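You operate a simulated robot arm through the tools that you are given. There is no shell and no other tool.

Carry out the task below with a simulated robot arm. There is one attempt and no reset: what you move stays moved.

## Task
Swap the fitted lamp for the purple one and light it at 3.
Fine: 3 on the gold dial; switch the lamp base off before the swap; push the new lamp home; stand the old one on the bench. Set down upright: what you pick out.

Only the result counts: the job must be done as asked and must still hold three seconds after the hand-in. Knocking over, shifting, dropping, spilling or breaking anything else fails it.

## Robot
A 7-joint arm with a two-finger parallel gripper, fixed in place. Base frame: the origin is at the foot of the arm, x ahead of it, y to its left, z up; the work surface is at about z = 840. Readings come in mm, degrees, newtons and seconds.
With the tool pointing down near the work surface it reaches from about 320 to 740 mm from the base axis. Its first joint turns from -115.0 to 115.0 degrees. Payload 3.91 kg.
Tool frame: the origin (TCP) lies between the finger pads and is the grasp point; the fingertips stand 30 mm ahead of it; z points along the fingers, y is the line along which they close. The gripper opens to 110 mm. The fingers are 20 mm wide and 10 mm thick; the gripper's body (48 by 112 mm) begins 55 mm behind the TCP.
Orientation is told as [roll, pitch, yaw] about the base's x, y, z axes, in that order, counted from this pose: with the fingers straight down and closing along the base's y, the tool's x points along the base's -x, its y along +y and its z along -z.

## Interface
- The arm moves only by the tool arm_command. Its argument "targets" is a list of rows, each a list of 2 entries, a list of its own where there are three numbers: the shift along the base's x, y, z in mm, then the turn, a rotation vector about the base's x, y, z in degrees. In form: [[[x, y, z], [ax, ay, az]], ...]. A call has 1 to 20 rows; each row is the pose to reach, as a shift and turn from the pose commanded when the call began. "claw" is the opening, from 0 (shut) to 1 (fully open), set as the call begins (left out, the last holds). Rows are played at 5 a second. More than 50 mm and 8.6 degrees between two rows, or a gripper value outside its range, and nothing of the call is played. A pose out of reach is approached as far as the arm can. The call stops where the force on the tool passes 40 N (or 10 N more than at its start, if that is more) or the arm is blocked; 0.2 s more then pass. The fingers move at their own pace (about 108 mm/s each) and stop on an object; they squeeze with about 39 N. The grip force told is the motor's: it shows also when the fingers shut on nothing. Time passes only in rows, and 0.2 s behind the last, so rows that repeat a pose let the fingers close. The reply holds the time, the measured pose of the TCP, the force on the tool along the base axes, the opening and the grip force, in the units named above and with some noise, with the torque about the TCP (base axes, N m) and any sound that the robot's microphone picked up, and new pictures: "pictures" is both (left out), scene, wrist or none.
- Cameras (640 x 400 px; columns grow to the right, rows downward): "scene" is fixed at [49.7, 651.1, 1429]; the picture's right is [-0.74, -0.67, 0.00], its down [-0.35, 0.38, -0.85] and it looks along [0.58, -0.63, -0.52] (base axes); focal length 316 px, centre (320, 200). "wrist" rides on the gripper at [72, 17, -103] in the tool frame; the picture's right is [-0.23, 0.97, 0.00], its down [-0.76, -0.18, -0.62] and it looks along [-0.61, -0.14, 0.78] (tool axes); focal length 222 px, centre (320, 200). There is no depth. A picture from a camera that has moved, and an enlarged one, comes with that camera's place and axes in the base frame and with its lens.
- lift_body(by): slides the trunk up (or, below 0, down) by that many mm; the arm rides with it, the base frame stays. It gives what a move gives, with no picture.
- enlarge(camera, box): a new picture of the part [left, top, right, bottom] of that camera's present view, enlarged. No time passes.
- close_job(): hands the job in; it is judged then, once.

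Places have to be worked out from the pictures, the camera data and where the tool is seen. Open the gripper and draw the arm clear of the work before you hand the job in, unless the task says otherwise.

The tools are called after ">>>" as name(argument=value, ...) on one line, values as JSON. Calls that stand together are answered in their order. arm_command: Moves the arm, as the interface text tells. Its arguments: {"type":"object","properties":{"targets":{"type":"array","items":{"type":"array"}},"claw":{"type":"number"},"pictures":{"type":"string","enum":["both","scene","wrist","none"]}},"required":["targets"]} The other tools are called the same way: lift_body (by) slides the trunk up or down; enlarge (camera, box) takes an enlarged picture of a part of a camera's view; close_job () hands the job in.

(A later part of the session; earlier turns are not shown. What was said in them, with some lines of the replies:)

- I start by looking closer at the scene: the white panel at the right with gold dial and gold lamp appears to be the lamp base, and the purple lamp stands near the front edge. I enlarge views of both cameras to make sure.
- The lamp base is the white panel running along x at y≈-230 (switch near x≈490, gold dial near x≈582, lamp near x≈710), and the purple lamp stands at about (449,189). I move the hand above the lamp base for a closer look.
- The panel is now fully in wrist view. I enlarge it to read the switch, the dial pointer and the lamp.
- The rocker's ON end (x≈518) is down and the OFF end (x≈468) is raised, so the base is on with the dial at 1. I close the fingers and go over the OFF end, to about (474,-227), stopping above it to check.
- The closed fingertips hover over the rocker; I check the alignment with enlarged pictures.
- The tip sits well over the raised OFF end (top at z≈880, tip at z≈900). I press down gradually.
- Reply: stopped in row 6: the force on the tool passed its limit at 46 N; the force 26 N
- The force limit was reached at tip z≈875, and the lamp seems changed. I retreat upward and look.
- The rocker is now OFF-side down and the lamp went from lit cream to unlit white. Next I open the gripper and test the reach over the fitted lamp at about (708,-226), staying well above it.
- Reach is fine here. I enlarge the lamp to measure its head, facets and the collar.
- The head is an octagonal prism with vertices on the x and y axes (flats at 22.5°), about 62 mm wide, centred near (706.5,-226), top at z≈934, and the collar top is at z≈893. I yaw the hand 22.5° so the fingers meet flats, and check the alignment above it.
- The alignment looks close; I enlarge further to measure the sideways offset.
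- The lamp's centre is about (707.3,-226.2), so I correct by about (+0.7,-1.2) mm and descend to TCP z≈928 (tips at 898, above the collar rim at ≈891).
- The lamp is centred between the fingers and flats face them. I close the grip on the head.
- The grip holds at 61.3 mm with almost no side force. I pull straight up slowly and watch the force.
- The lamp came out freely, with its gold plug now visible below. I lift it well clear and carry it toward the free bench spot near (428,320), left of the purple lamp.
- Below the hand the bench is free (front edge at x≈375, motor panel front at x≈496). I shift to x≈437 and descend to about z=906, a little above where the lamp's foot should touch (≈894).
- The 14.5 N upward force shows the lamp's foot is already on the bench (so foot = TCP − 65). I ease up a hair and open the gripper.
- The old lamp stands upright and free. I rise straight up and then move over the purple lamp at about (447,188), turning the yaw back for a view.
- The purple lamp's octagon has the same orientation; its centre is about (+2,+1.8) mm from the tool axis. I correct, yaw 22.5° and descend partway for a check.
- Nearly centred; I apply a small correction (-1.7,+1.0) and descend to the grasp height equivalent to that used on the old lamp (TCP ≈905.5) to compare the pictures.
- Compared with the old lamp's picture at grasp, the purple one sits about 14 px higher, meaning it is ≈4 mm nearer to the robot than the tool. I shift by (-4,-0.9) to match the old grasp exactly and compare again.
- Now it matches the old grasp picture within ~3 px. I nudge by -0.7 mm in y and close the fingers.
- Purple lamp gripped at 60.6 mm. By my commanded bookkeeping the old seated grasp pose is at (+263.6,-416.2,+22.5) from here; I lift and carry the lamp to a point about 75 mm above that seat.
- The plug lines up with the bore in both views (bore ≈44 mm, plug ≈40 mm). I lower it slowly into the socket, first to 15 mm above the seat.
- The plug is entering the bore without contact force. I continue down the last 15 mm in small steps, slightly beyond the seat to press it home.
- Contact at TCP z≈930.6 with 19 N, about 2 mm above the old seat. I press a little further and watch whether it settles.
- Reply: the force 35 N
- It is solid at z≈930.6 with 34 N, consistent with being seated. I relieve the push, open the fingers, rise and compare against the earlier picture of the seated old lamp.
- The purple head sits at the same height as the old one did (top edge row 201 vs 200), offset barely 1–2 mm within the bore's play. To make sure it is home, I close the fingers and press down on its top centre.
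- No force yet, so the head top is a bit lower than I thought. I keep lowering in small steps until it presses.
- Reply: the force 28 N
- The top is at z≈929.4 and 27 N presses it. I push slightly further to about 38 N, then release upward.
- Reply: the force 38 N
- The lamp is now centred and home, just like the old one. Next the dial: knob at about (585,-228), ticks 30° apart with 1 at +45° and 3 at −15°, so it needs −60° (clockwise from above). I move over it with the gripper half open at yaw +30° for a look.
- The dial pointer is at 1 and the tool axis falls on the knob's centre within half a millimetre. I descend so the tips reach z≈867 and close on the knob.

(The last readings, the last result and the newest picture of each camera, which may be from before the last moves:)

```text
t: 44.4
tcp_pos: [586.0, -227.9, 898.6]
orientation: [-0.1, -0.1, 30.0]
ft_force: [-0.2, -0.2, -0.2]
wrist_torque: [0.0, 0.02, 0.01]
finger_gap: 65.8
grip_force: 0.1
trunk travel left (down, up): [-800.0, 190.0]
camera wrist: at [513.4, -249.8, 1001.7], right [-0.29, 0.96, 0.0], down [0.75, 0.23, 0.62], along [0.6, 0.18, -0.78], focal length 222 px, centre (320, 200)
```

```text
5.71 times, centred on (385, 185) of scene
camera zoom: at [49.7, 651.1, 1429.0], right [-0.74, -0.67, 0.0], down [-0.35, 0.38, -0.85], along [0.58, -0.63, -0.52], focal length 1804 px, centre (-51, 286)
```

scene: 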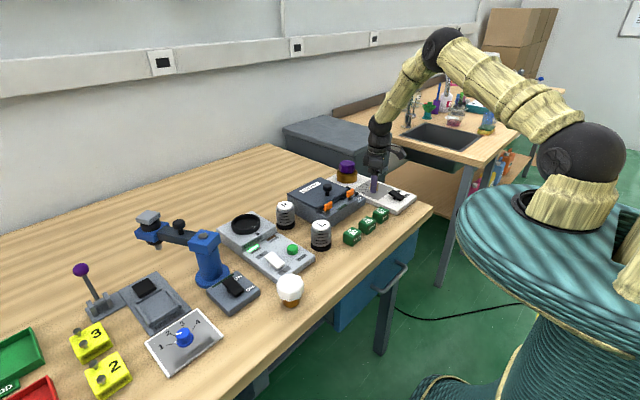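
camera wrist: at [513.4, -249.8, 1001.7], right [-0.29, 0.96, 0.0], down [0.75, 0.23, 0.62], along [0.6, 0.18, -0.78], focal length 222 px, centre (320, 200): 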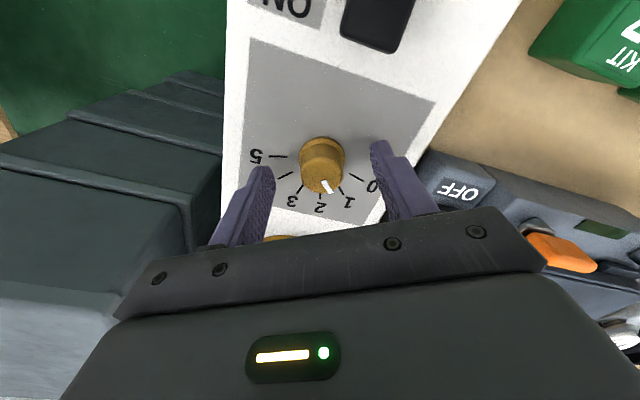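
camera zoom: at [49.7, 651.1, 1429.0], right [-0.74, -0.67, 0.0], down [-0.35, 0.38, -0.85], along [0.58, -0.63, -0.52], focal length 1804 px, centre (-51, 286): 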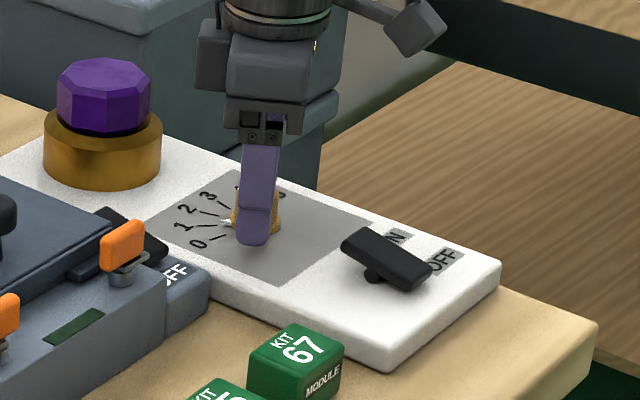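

The knob is ~1.2 mm off to the image right, so I shift by (-0.3,+1.1) and close on it.

>>> arm_command(targets=[[[-0.3, 1.1, 0], [0, 0, 0]], [[-0.3, 1.1, 0], [0, 0, 0]]], claw=0.6, pictures="none")

>>> arm_command(targets=[[[0, 0, 0], [0, 0, 0]], [[0, 0, 0], [0, 0, 0]], [[0, 0, 0], [0, 0, 0]]], claw=0, pictures="wrist")

>>> enlarge(camera="wrist", box=[200, 80, 440, 230])

```text
t: 45.0
tcp_pos: [585.1, -226.7, 897.3]
orientation: [-0.1, -0.1, 30.1]
ft_force: [0.0, 0.9, 0.1]
wrist_torque: [-0.04, 0.0, 0.01]
finger_gap: 65.8
grip_force: 0.1
trunk travel left (down, up): [-800.0, 190.0]
```

```text
t: 45.8
tcp_pos: [584.3, -227.4, 896.8]
orientation: [-0.1, -0.1, 29.9]
ft_force: [0.3, 0.1, 0.0]
wrist_torque: [0.02, 0.0, 0.0]
finger_gap: 29.5
grip_force: 45.1
trunk travel left (down, up): [-800.0, 190.0]
camera wrist: at [513.0, -248.6, 1002.1], right [-0.29, 0.96, 0.0], down [0.75, 0.23, 0.62], along [0.6, 0.18, -0.78], focal length 222 px, centre (320, 200)
```

wrist: 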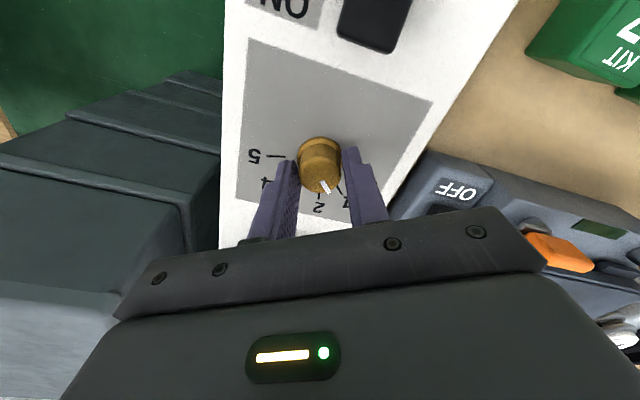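

```text
2.67 times, centred on (320, 155) of wrist
camera zoom: at [513.0, -248.6, 1002.1], right [-0.29, 0.96, 0.0], down [0.75, 0.23, 0.62], along [0.6, 0.18, -0.78], focal length 592 px, centre (320, 320)
```

zoom: 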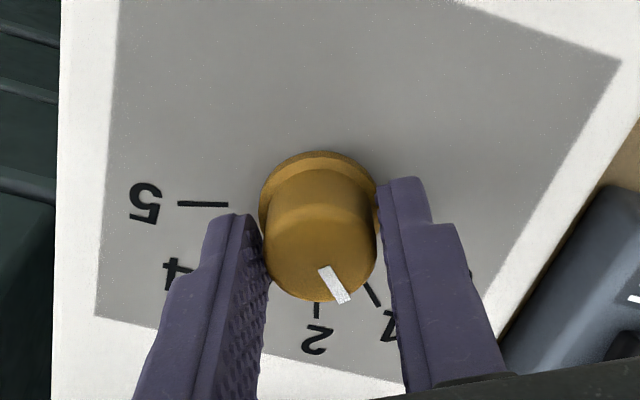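

The fingers hold the knob (29.5 mm). I turn it −60° in 7.5° steps about the tool axis.

>>> arm_command(targets=[[[0, 0, 0], [0, 0, -7.5]], [[0, 0, 0], [0, 0, -15]], [[0, 0, 0], [0, 0, -22.5]], [[0, 0, 0], [0, 0, -30]], [[0, 0, 0], [0, 0, -37.5]], [[0, 0, 0], [0, 0, -45]], [[0, 0, 0], [0, 0, -52.5]], [[0, 0, 0], [0, 0, -60]], [[0, 0, 0], [0, 0, -60]], [[0, 0, 0], [0, 0, -60]]], claw=0)

>>> enlarge(camera="wrist", box=[200, 80, 440, 230])

```text
t: 48.0
tcp_pos: [585.7, -226.7, 898.1]
orientation: [-0.1, -0.2, -30.1]
ft_force: [-2.4, -6.8, 8.8]
wrist_torque: [-0.29, -0.05, 0.01]
finger_gap: 29.6
grip_force: 45.4
trunk travel left (down, up): [-800.0, 190.0]
camera wrist: at [530.0, -176.0, 1002.1], right [0.69, 0.73, 0.0], down [0.57, -0.53, 0.63], along [0.46, -0.43, -0.78], focal length 222 px, centre (320, 200)
```

scene: 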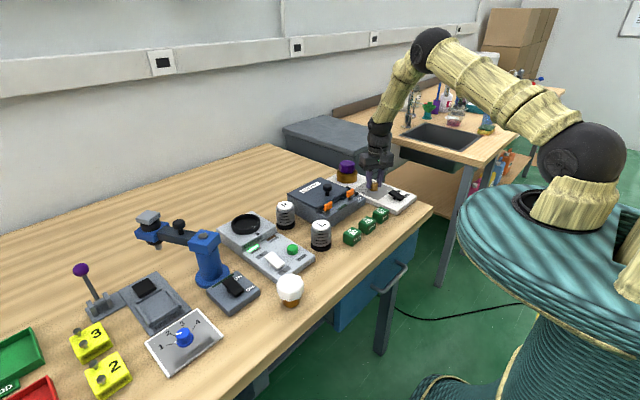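
wrist: 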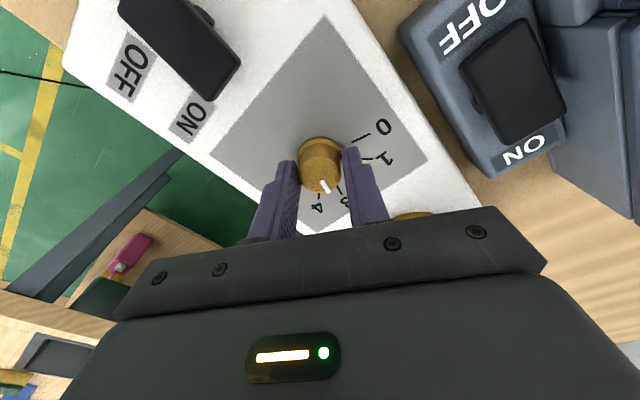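

```text
2.67 times, centred on (320, 155) of wrist
camera zoom: at [530.0, -176.0, 1002.1], right [0.69, 0.73, 0.0], down [0.57, -0.53, 0.63], along [0.46, -0.43, -0.78], focal length 592 px, centre (320, 320)
```

zoom: 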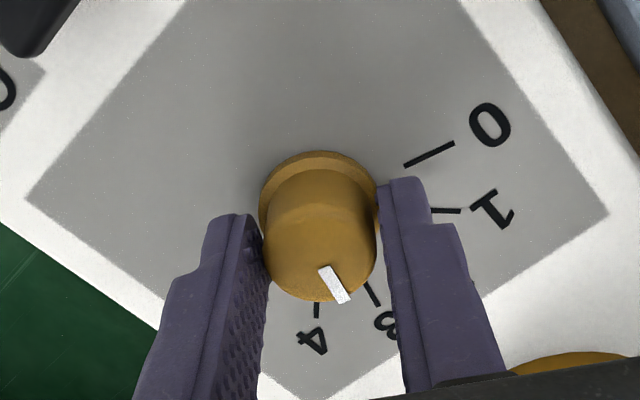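

The knob turned with the hand and now points at 3. I open, rise and check the pointer against the 3 tick.

>>> arm_command(targets=[[[0, 0, 0], [0, 0, 0]], [[0, 0, 0], [0, 0, 0]], [[0, 0, 15], [0, 0, 0]], [[0, 0, 40], [0, 0, 0]], [[0, 0, 75], [0, 0, 7.5]], [[0, 0, 95], [0, 0, 15]], [[0, 0, 95], [0, 0, 22.5]], [[0, 0, 95], [0, 0, 30]], [[0, 0, 95], [0, 0, 30]]], claw=0.6)

>>> enlarge(camera="wrist", box=[256, 80, 384, 200])

>>> enlarge(camera="scene", box=[335, 150, 415, 220])

```text
t: 50.0
tcp_pos: [585.4, -225.9, 992.2]
orientation: [-0.1, 0.0, 0.1]
ft_force: [-0.6, 0.1, 0.3]
wrist_torque: [-0.02, 0.0, -0.02]
finger_gap: 66.1
grip_force: 0.0
trunk travel left (down, up): [-800.0, 190.0]
camera wrist: at [512.8, -209.7, 1096.5], right [0.23, 0.97, 0.0], down [0.76, -0.18, 0.62], along [0.61, -0.14, -0.78], focal length 222 px, centre (320, 200)
```

scene: 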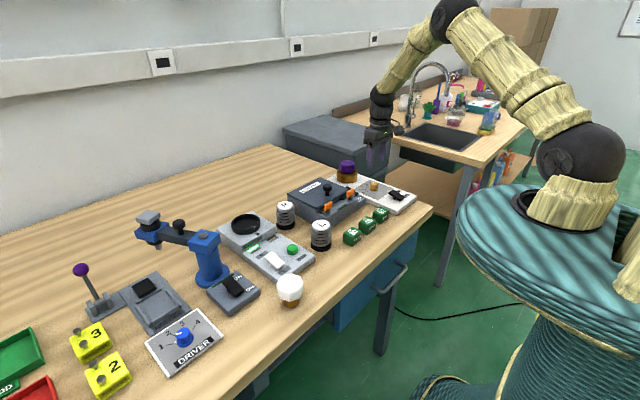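
wrist: 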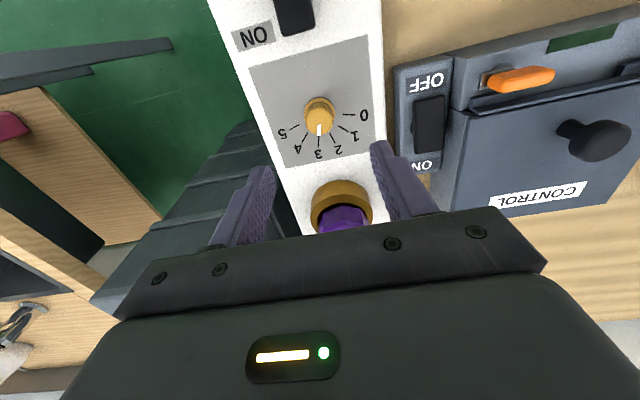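

```text
3.33 times, centred on (320, 140) of wrist
camera zoom: at [512.8, -209.7, 1096.5], right [0.23, 0.97, 0.0], down [0.76, -0.18, 0.62], along [0.61, -0.14, -0.78], focal length 740 px, centre (320, 400)
```

zoom: 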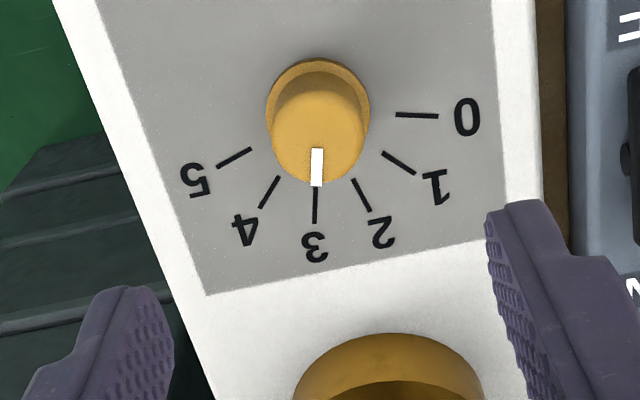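

```text
5.71 times, centred on (375, 185) of scene
camera zoom: at [49.7, 651.1, 1429.0], right [-0.74, -0.67, 0.0], down [-0.35, 0.38, -0.85], along [0.58, -0.63, -0.52], focal length 1804 px, centre (6, 286)
```

zoom: 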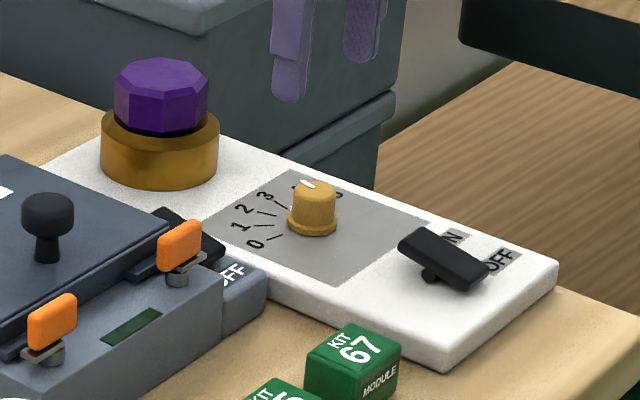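

The white pointer lines up exactly with the 3 tick. Now I close the fingers and move above the raised ON end of the rocker at about (513,-227).

>>> arm_command(targets=[[[-25, 0, 0], [0, 0, 0]], [[-55, -0.5, -10], [0, 0, 0]], [[-72, -1, -35], [0, 0, 0]], [[-72, -1, -60], [0, 0, 0]], [[-72, -1, -60], [0, 0, 0]]], claw=0)

>>> enlarge(camera="wrist", box=[220, 80, 420, 240])

>>> enlarge(camera="scene", box=[350, 140, 430, 220])

```text
t: 51.2
tcp_pos: [514.4, -226.1, 931.7]
orientation: [-0.1, -0.1, 0.1]
ft_force: [0.9, 0.2, 0.2]
wrist_torque: [-0.01, -0.04, 0.0]
finger_gap: 0.1
grip_force: 38.1
trunk travel left (down, up): [-800.0, 190.0]
camera wrist: at [440.9, -210.1, 1035.5], right [0.23, 0.97, 0.0], down [0.76, -0.18, 0.62], along [0.61, -0.14, -0.78], focal length 222 px, centre (320, 200)
```

scene: 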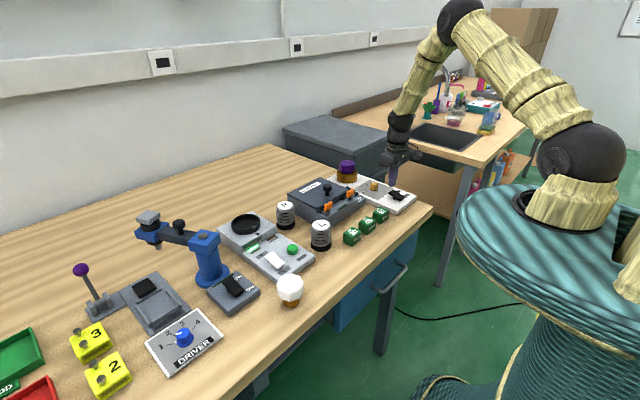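
wrist: 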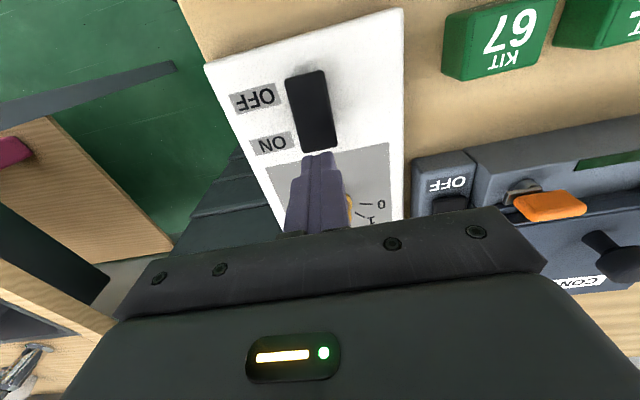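

```text
2.50 times, centred on (320, 160) of wrist
camera zoom: at [440.9, -210.1, 1035.5], right [0.23, 0.97, 0.0], down [0.76, -0.18, 0.62], along [0.61, -0.14, -0.78], focal length 555 px, centre (320, 300)
```

zoom: 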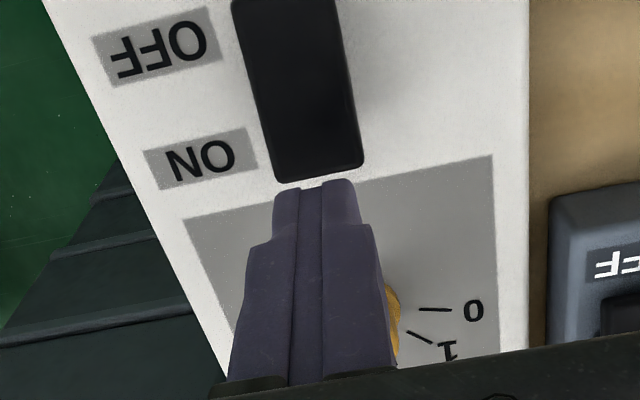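

```text
5.00 times, centred on (390, 180) of scene
camera zoom: at [49.7, 651.1, 1429.0], right [-0.74, -0.67, 0.0], down [-0.35, 0.38, -0.85], along [0.58, -0.63, -0.52], focal length 1578 px, centre (-30, 300)
```

zoom: 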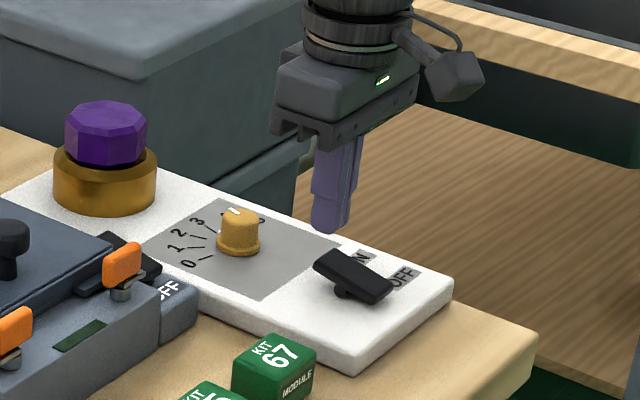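

The ON end's edge is at x≈514, so I shift to x≈510 and press down gradually as I did for OFF.

>>> arm_command(targets=[[[-4, -0.5, -8], [0, 0, 0]], [[-4, -0.5, -18], [0, 0, 0]], [[-4, -0.5, -23], [0, 0, 0]], [[-4, -0.5, -28], [0, 0, 0]], [[-4, -0.5, -32], [0, 0, 0]], [[-4, -0.5, -34], [0, 0, 0]]], claw=0)

>>> enlarge(camera="scene", box=[350, 140, 430, 220])

```text
t: 52.5
tcp_pos: [511.2, -228.3, 904.8]
orientation: [-0.3, -0.7, -0.1]
ft_force: [-4.1, 2.4, 19.7]
wrist_torque: [0.11, 0.31, 0.0]
finger_gap: 0.0
grip_force: 38.3
trunk travel left (down, up): [-800.0, 190.0]
stopped in row 6: the force on the tool passed its limit at 44 N (the readings are from after the stop); the commanded pose is now the measured one
camera wrist: at [437.5, -210.8, 1008.7], right [0.23, 0.97, 0.0], down [0.75, -0.17, 0.63], along [0.62, -0.15, -0.77], focal length 222 px, centre (320, 200)
```

scene: 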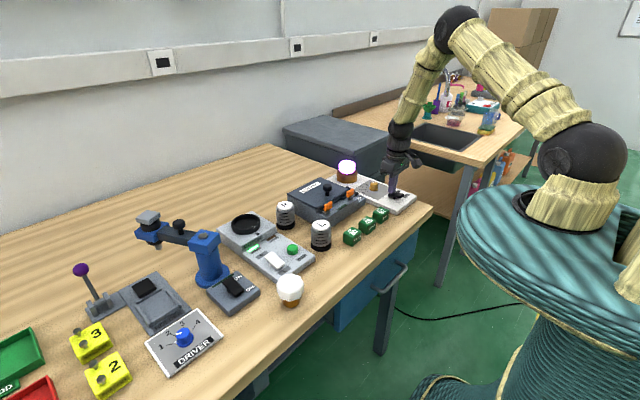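
wrist: 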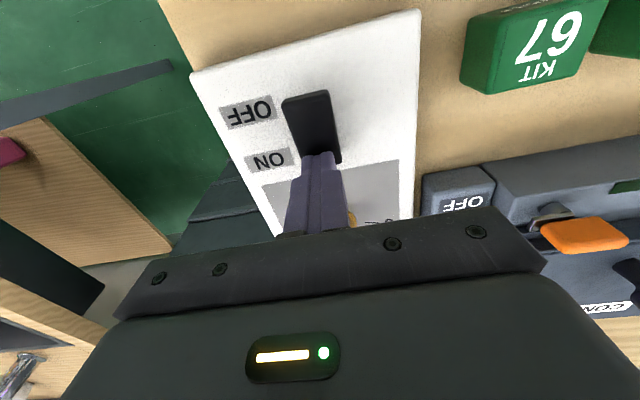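

```text
5.00 times, centred on (390, 180) of scene
camera zoom: at [49.7, 651.1, 1429.0], right [-0.74, -0.67, 0.0], down [-0.35, 0.38, -0.85], along [0.58, -0.63, -0.52], focal length 1578 px, centre (-30, 300)
```

zoom: 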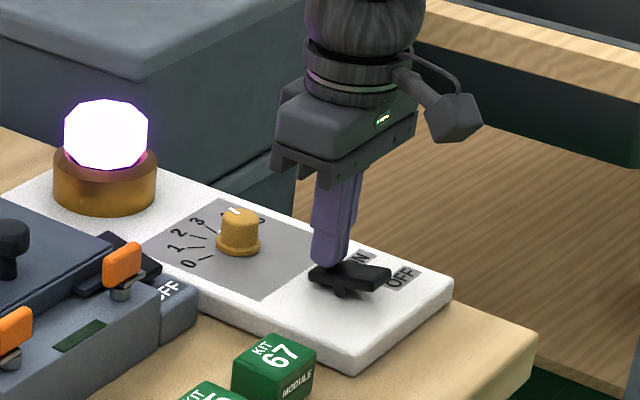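

The purple lamp is lit brightly and the rocker's ON end is down. I withdraw upward and away, open the gripper and verify everything.

>>> arm_command(targets=[[[0, 0, 8], [0, 0, 0]], [[0, 0, 30], [0, 0, 0]], [[0, 0, 70], [0, 0, 0]], [[0, 0, 115], [0, 0, 0]], [[0, 0, 160], [0, 0, 0]], [[-10, 20, 200], [0, 0, 0]], [[-20, 40, 235], [0, 0, 0]], [[-20, 40, 235], [0, 0, 0]]], claw=0)

>>> enlarge(camera="scene", box=[325, 150, 425, 220])

>>> enlarge(camera="scene", box=[220, 220, 380, 320])

>>> enlarge(camera="wrist", box=[160, 20, 400, 200])

```text
t: 54.3
tcp_pos: [494.3, -189.8, 1137.5]
orientation: [-0.3, -0.4, 0.0]
ft_force: [0.3, -0.7, 0.1]
wrist_torque: [0.01, 0.02, -0.03]
finger_gap: 0.0
grip_force: 38.4
trunk travel left (down, up): [-800.0, 190.0]
camera wrist: at [419.8, -171.8, 1242.8], right [0.23, 0.97, 0.0], down [0.76, -0.17, 0.63], along [0.61, -0.15, -0.78], focal length 222 px, centre (320, 200)
```

scene: 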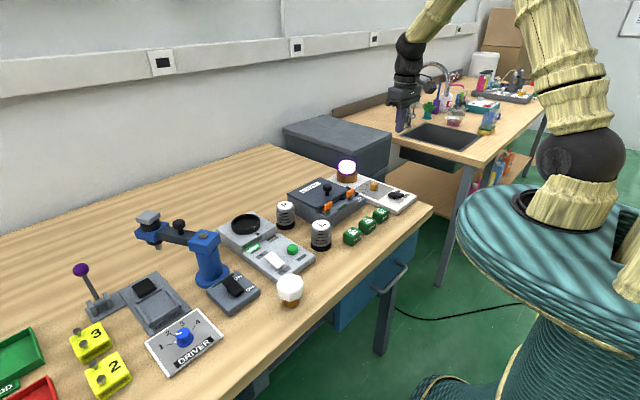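
wrist: 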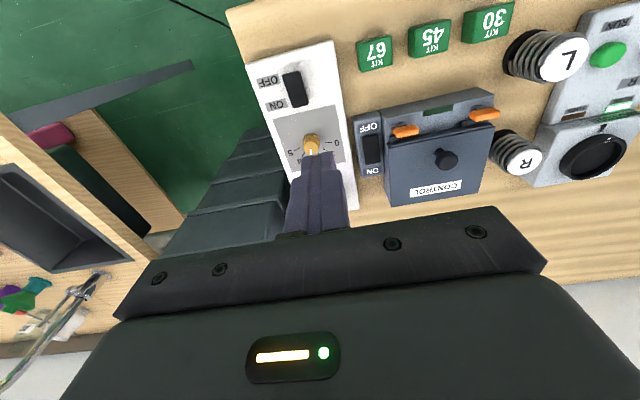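

```text
5.71 times, centred on (375, 185) of scene
camera zoom: at [49.7, 651.1, 1429.0], right [-0.74, -0.67, 0.0], down [-0.35, 0.38, -0.85], along [0.58, -0.63, -0.52], focal length 1804 px, centre (6, 286)
```

zoom: 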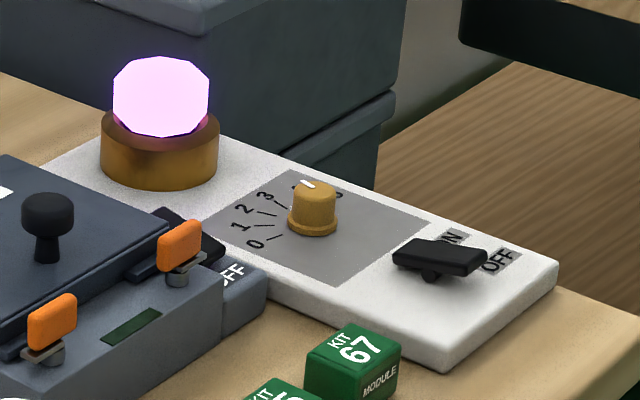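

```text
4.00 times, centred on (300, 270) of scene
camera zoom: at [49.7, 651.1, 1429.0], right [-0.74, -0.67, 0.0], down [-0.35, 0.38, -0.85], along [0.58, -0.63, -0.52], focal length 1263 px, centre (400, -80)
```

zoom: 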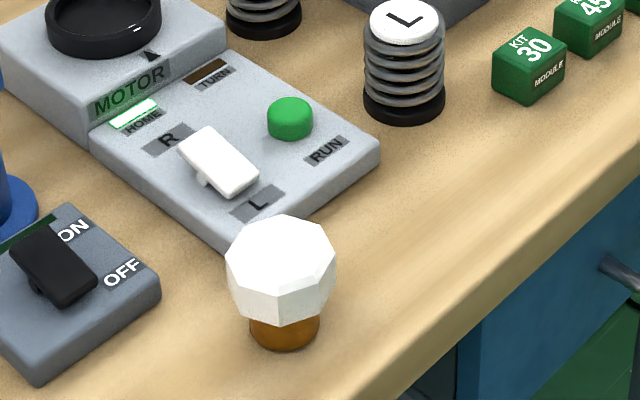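

```text
2.22 times, centred on (280, 110) of wrist
camera zoom: at [419.8, -171.8, 1242.8], right [0.23, 0.97, 0.0], down [0.76, -0.17, 0.63], along [0.61, -0.15, -0.78], focal length 494 px, centre (409, 400)
```

zoom: 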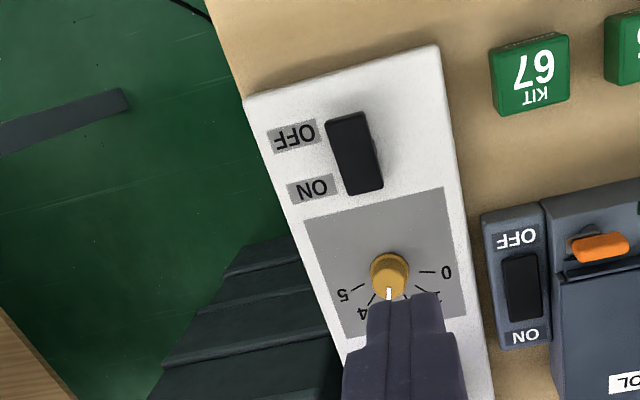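

The lamp is lit, the dial is on 3, the rocker is ON and the old lamp stands upright on the bench. I open the gripper, back further off and check once more that everything stays stable.

>>> arm_command(targets=[[[-10, 35, 20], [0, 0, 0]], [[-20, 70, 40], [0, 0, 0]], [[-30, 105, 60], [0, 0, 0]], [[-30, 140, 70], [0, 0, 0]], [[-30, 140, 70], [0, 0, 0]], [[-30, 140, 70], [0, 0, 0]], [[-30, 140, 70], [0, 0, 0]], [[-30, 140, 70], [0, 0, 0]]], claw=1)

>>> enlarge(camera="scene", box=[325, 150, 425, 220])

>>> enlarge(camera="wrist", box=[60, 20, 300, 200])

```text
t: 56.1
tcp_pos: [463.1, -48.3, 1207.7]
orientation: [-0.3, -0.5, 0.0]
ft_force: [0.0, -0.4, -0.2]
wrist_torque: [-0.01, -0.02, 0.04]
finger_gap: 109.8
grip_force: 0.1
trunk travel left (down, up): [-800.0, 190.0]
camera wrist: at [388.3, -31.4, 1311.5], right [0.23, 0.97, 0.0], down [0.76, -0.17, 0.63], along [0.61, -0.15, -0.78], focal length 222 px, centre (320, 200)
```

scene: 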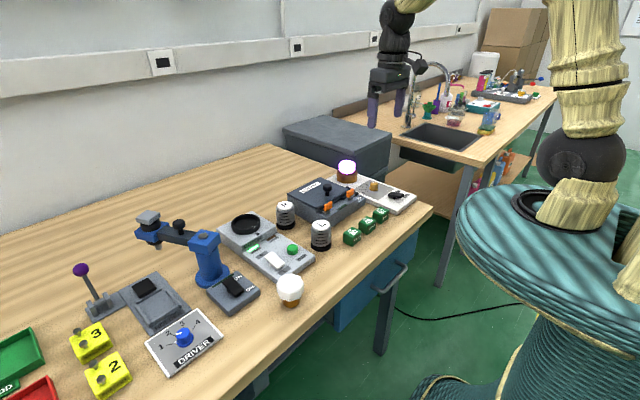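
wrist: 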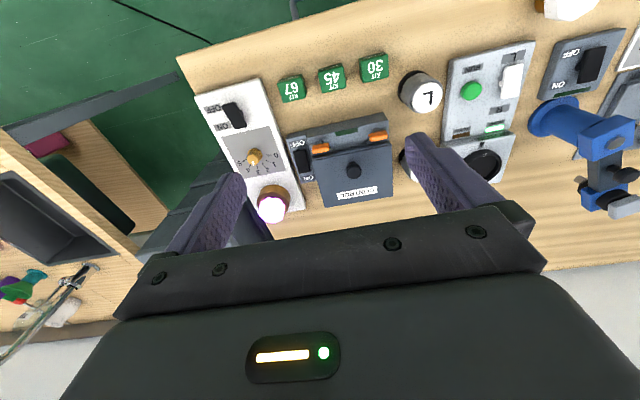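

```text
5.71 times, centred on (375, 185) of scene
camera zoom: at [49.7, 651.1, 1429.0], right [-0.74, -0.67, 0.0], down [-0.35, 0.38, -0.85], along [0.58, -0.63, -0.52], focal length 1804 px, centre (6, 286)
```

zoom: 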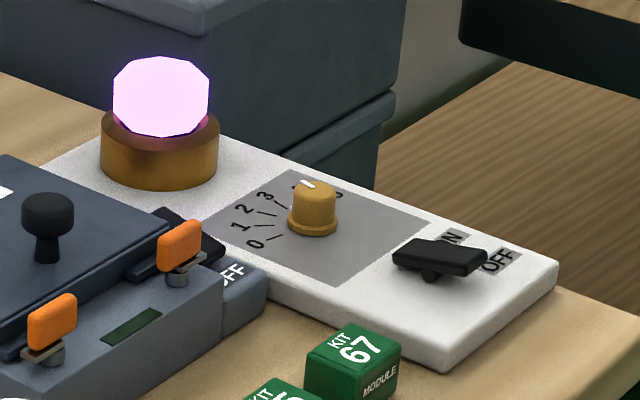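

```text
2.22 times, centred on (180, 110) of wrist
camera zoom: at [388.3, -31.4, 1311.5], right [0.23, 0.97, 0.0], down [0.76, -0.17, 0.63], along [0.61, -0.15, -0.78], focal length 494 px, centre (631, 400)
```

zoom: 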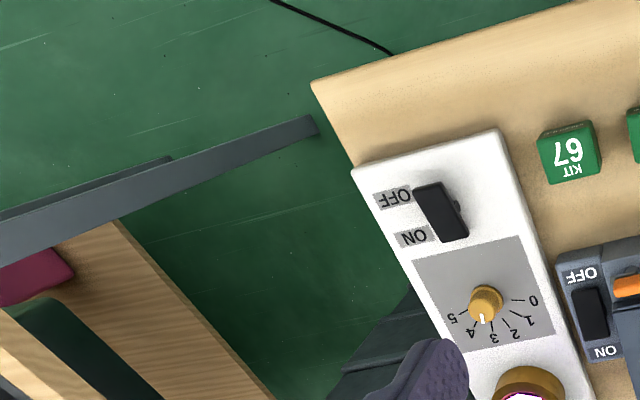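

Everything is stable: the purple lamp is lit in the socket, the dial pointer measures −14° (the 3 tick is at −15°), the rocker is ON, and the old lamp stands upright on the bench. The gripper is open and the arm is clear, so I hand the job in.

>>> close_job()

```text
The job is handed in.
```

The lamp swap is done and handed in: the purple lamp is fitted and lit with the gold dial at 3. I have no verdict from the judging yet.

- **Switch-off:** I turned the lamp base off before touching the lamp. It was on, with the dial at 1, when I started.
- **Old lamp:** it came straight out and stands upright on the bench, to the left of where the purple lamp was.
- **Purple lamp:** it is in the socket, and I pressed it down on top with about 38 N. It sits at the same height as the old one did.
- **Dial and light:** I turned the dial from 1 to 3, and close up the pointer lines up with the 3 mark. I then switched the base back on, and the lamp lit and stayed lit.

I saw nothing else knocked or shifted. The gripper was open and the arm clear when I handed it in.
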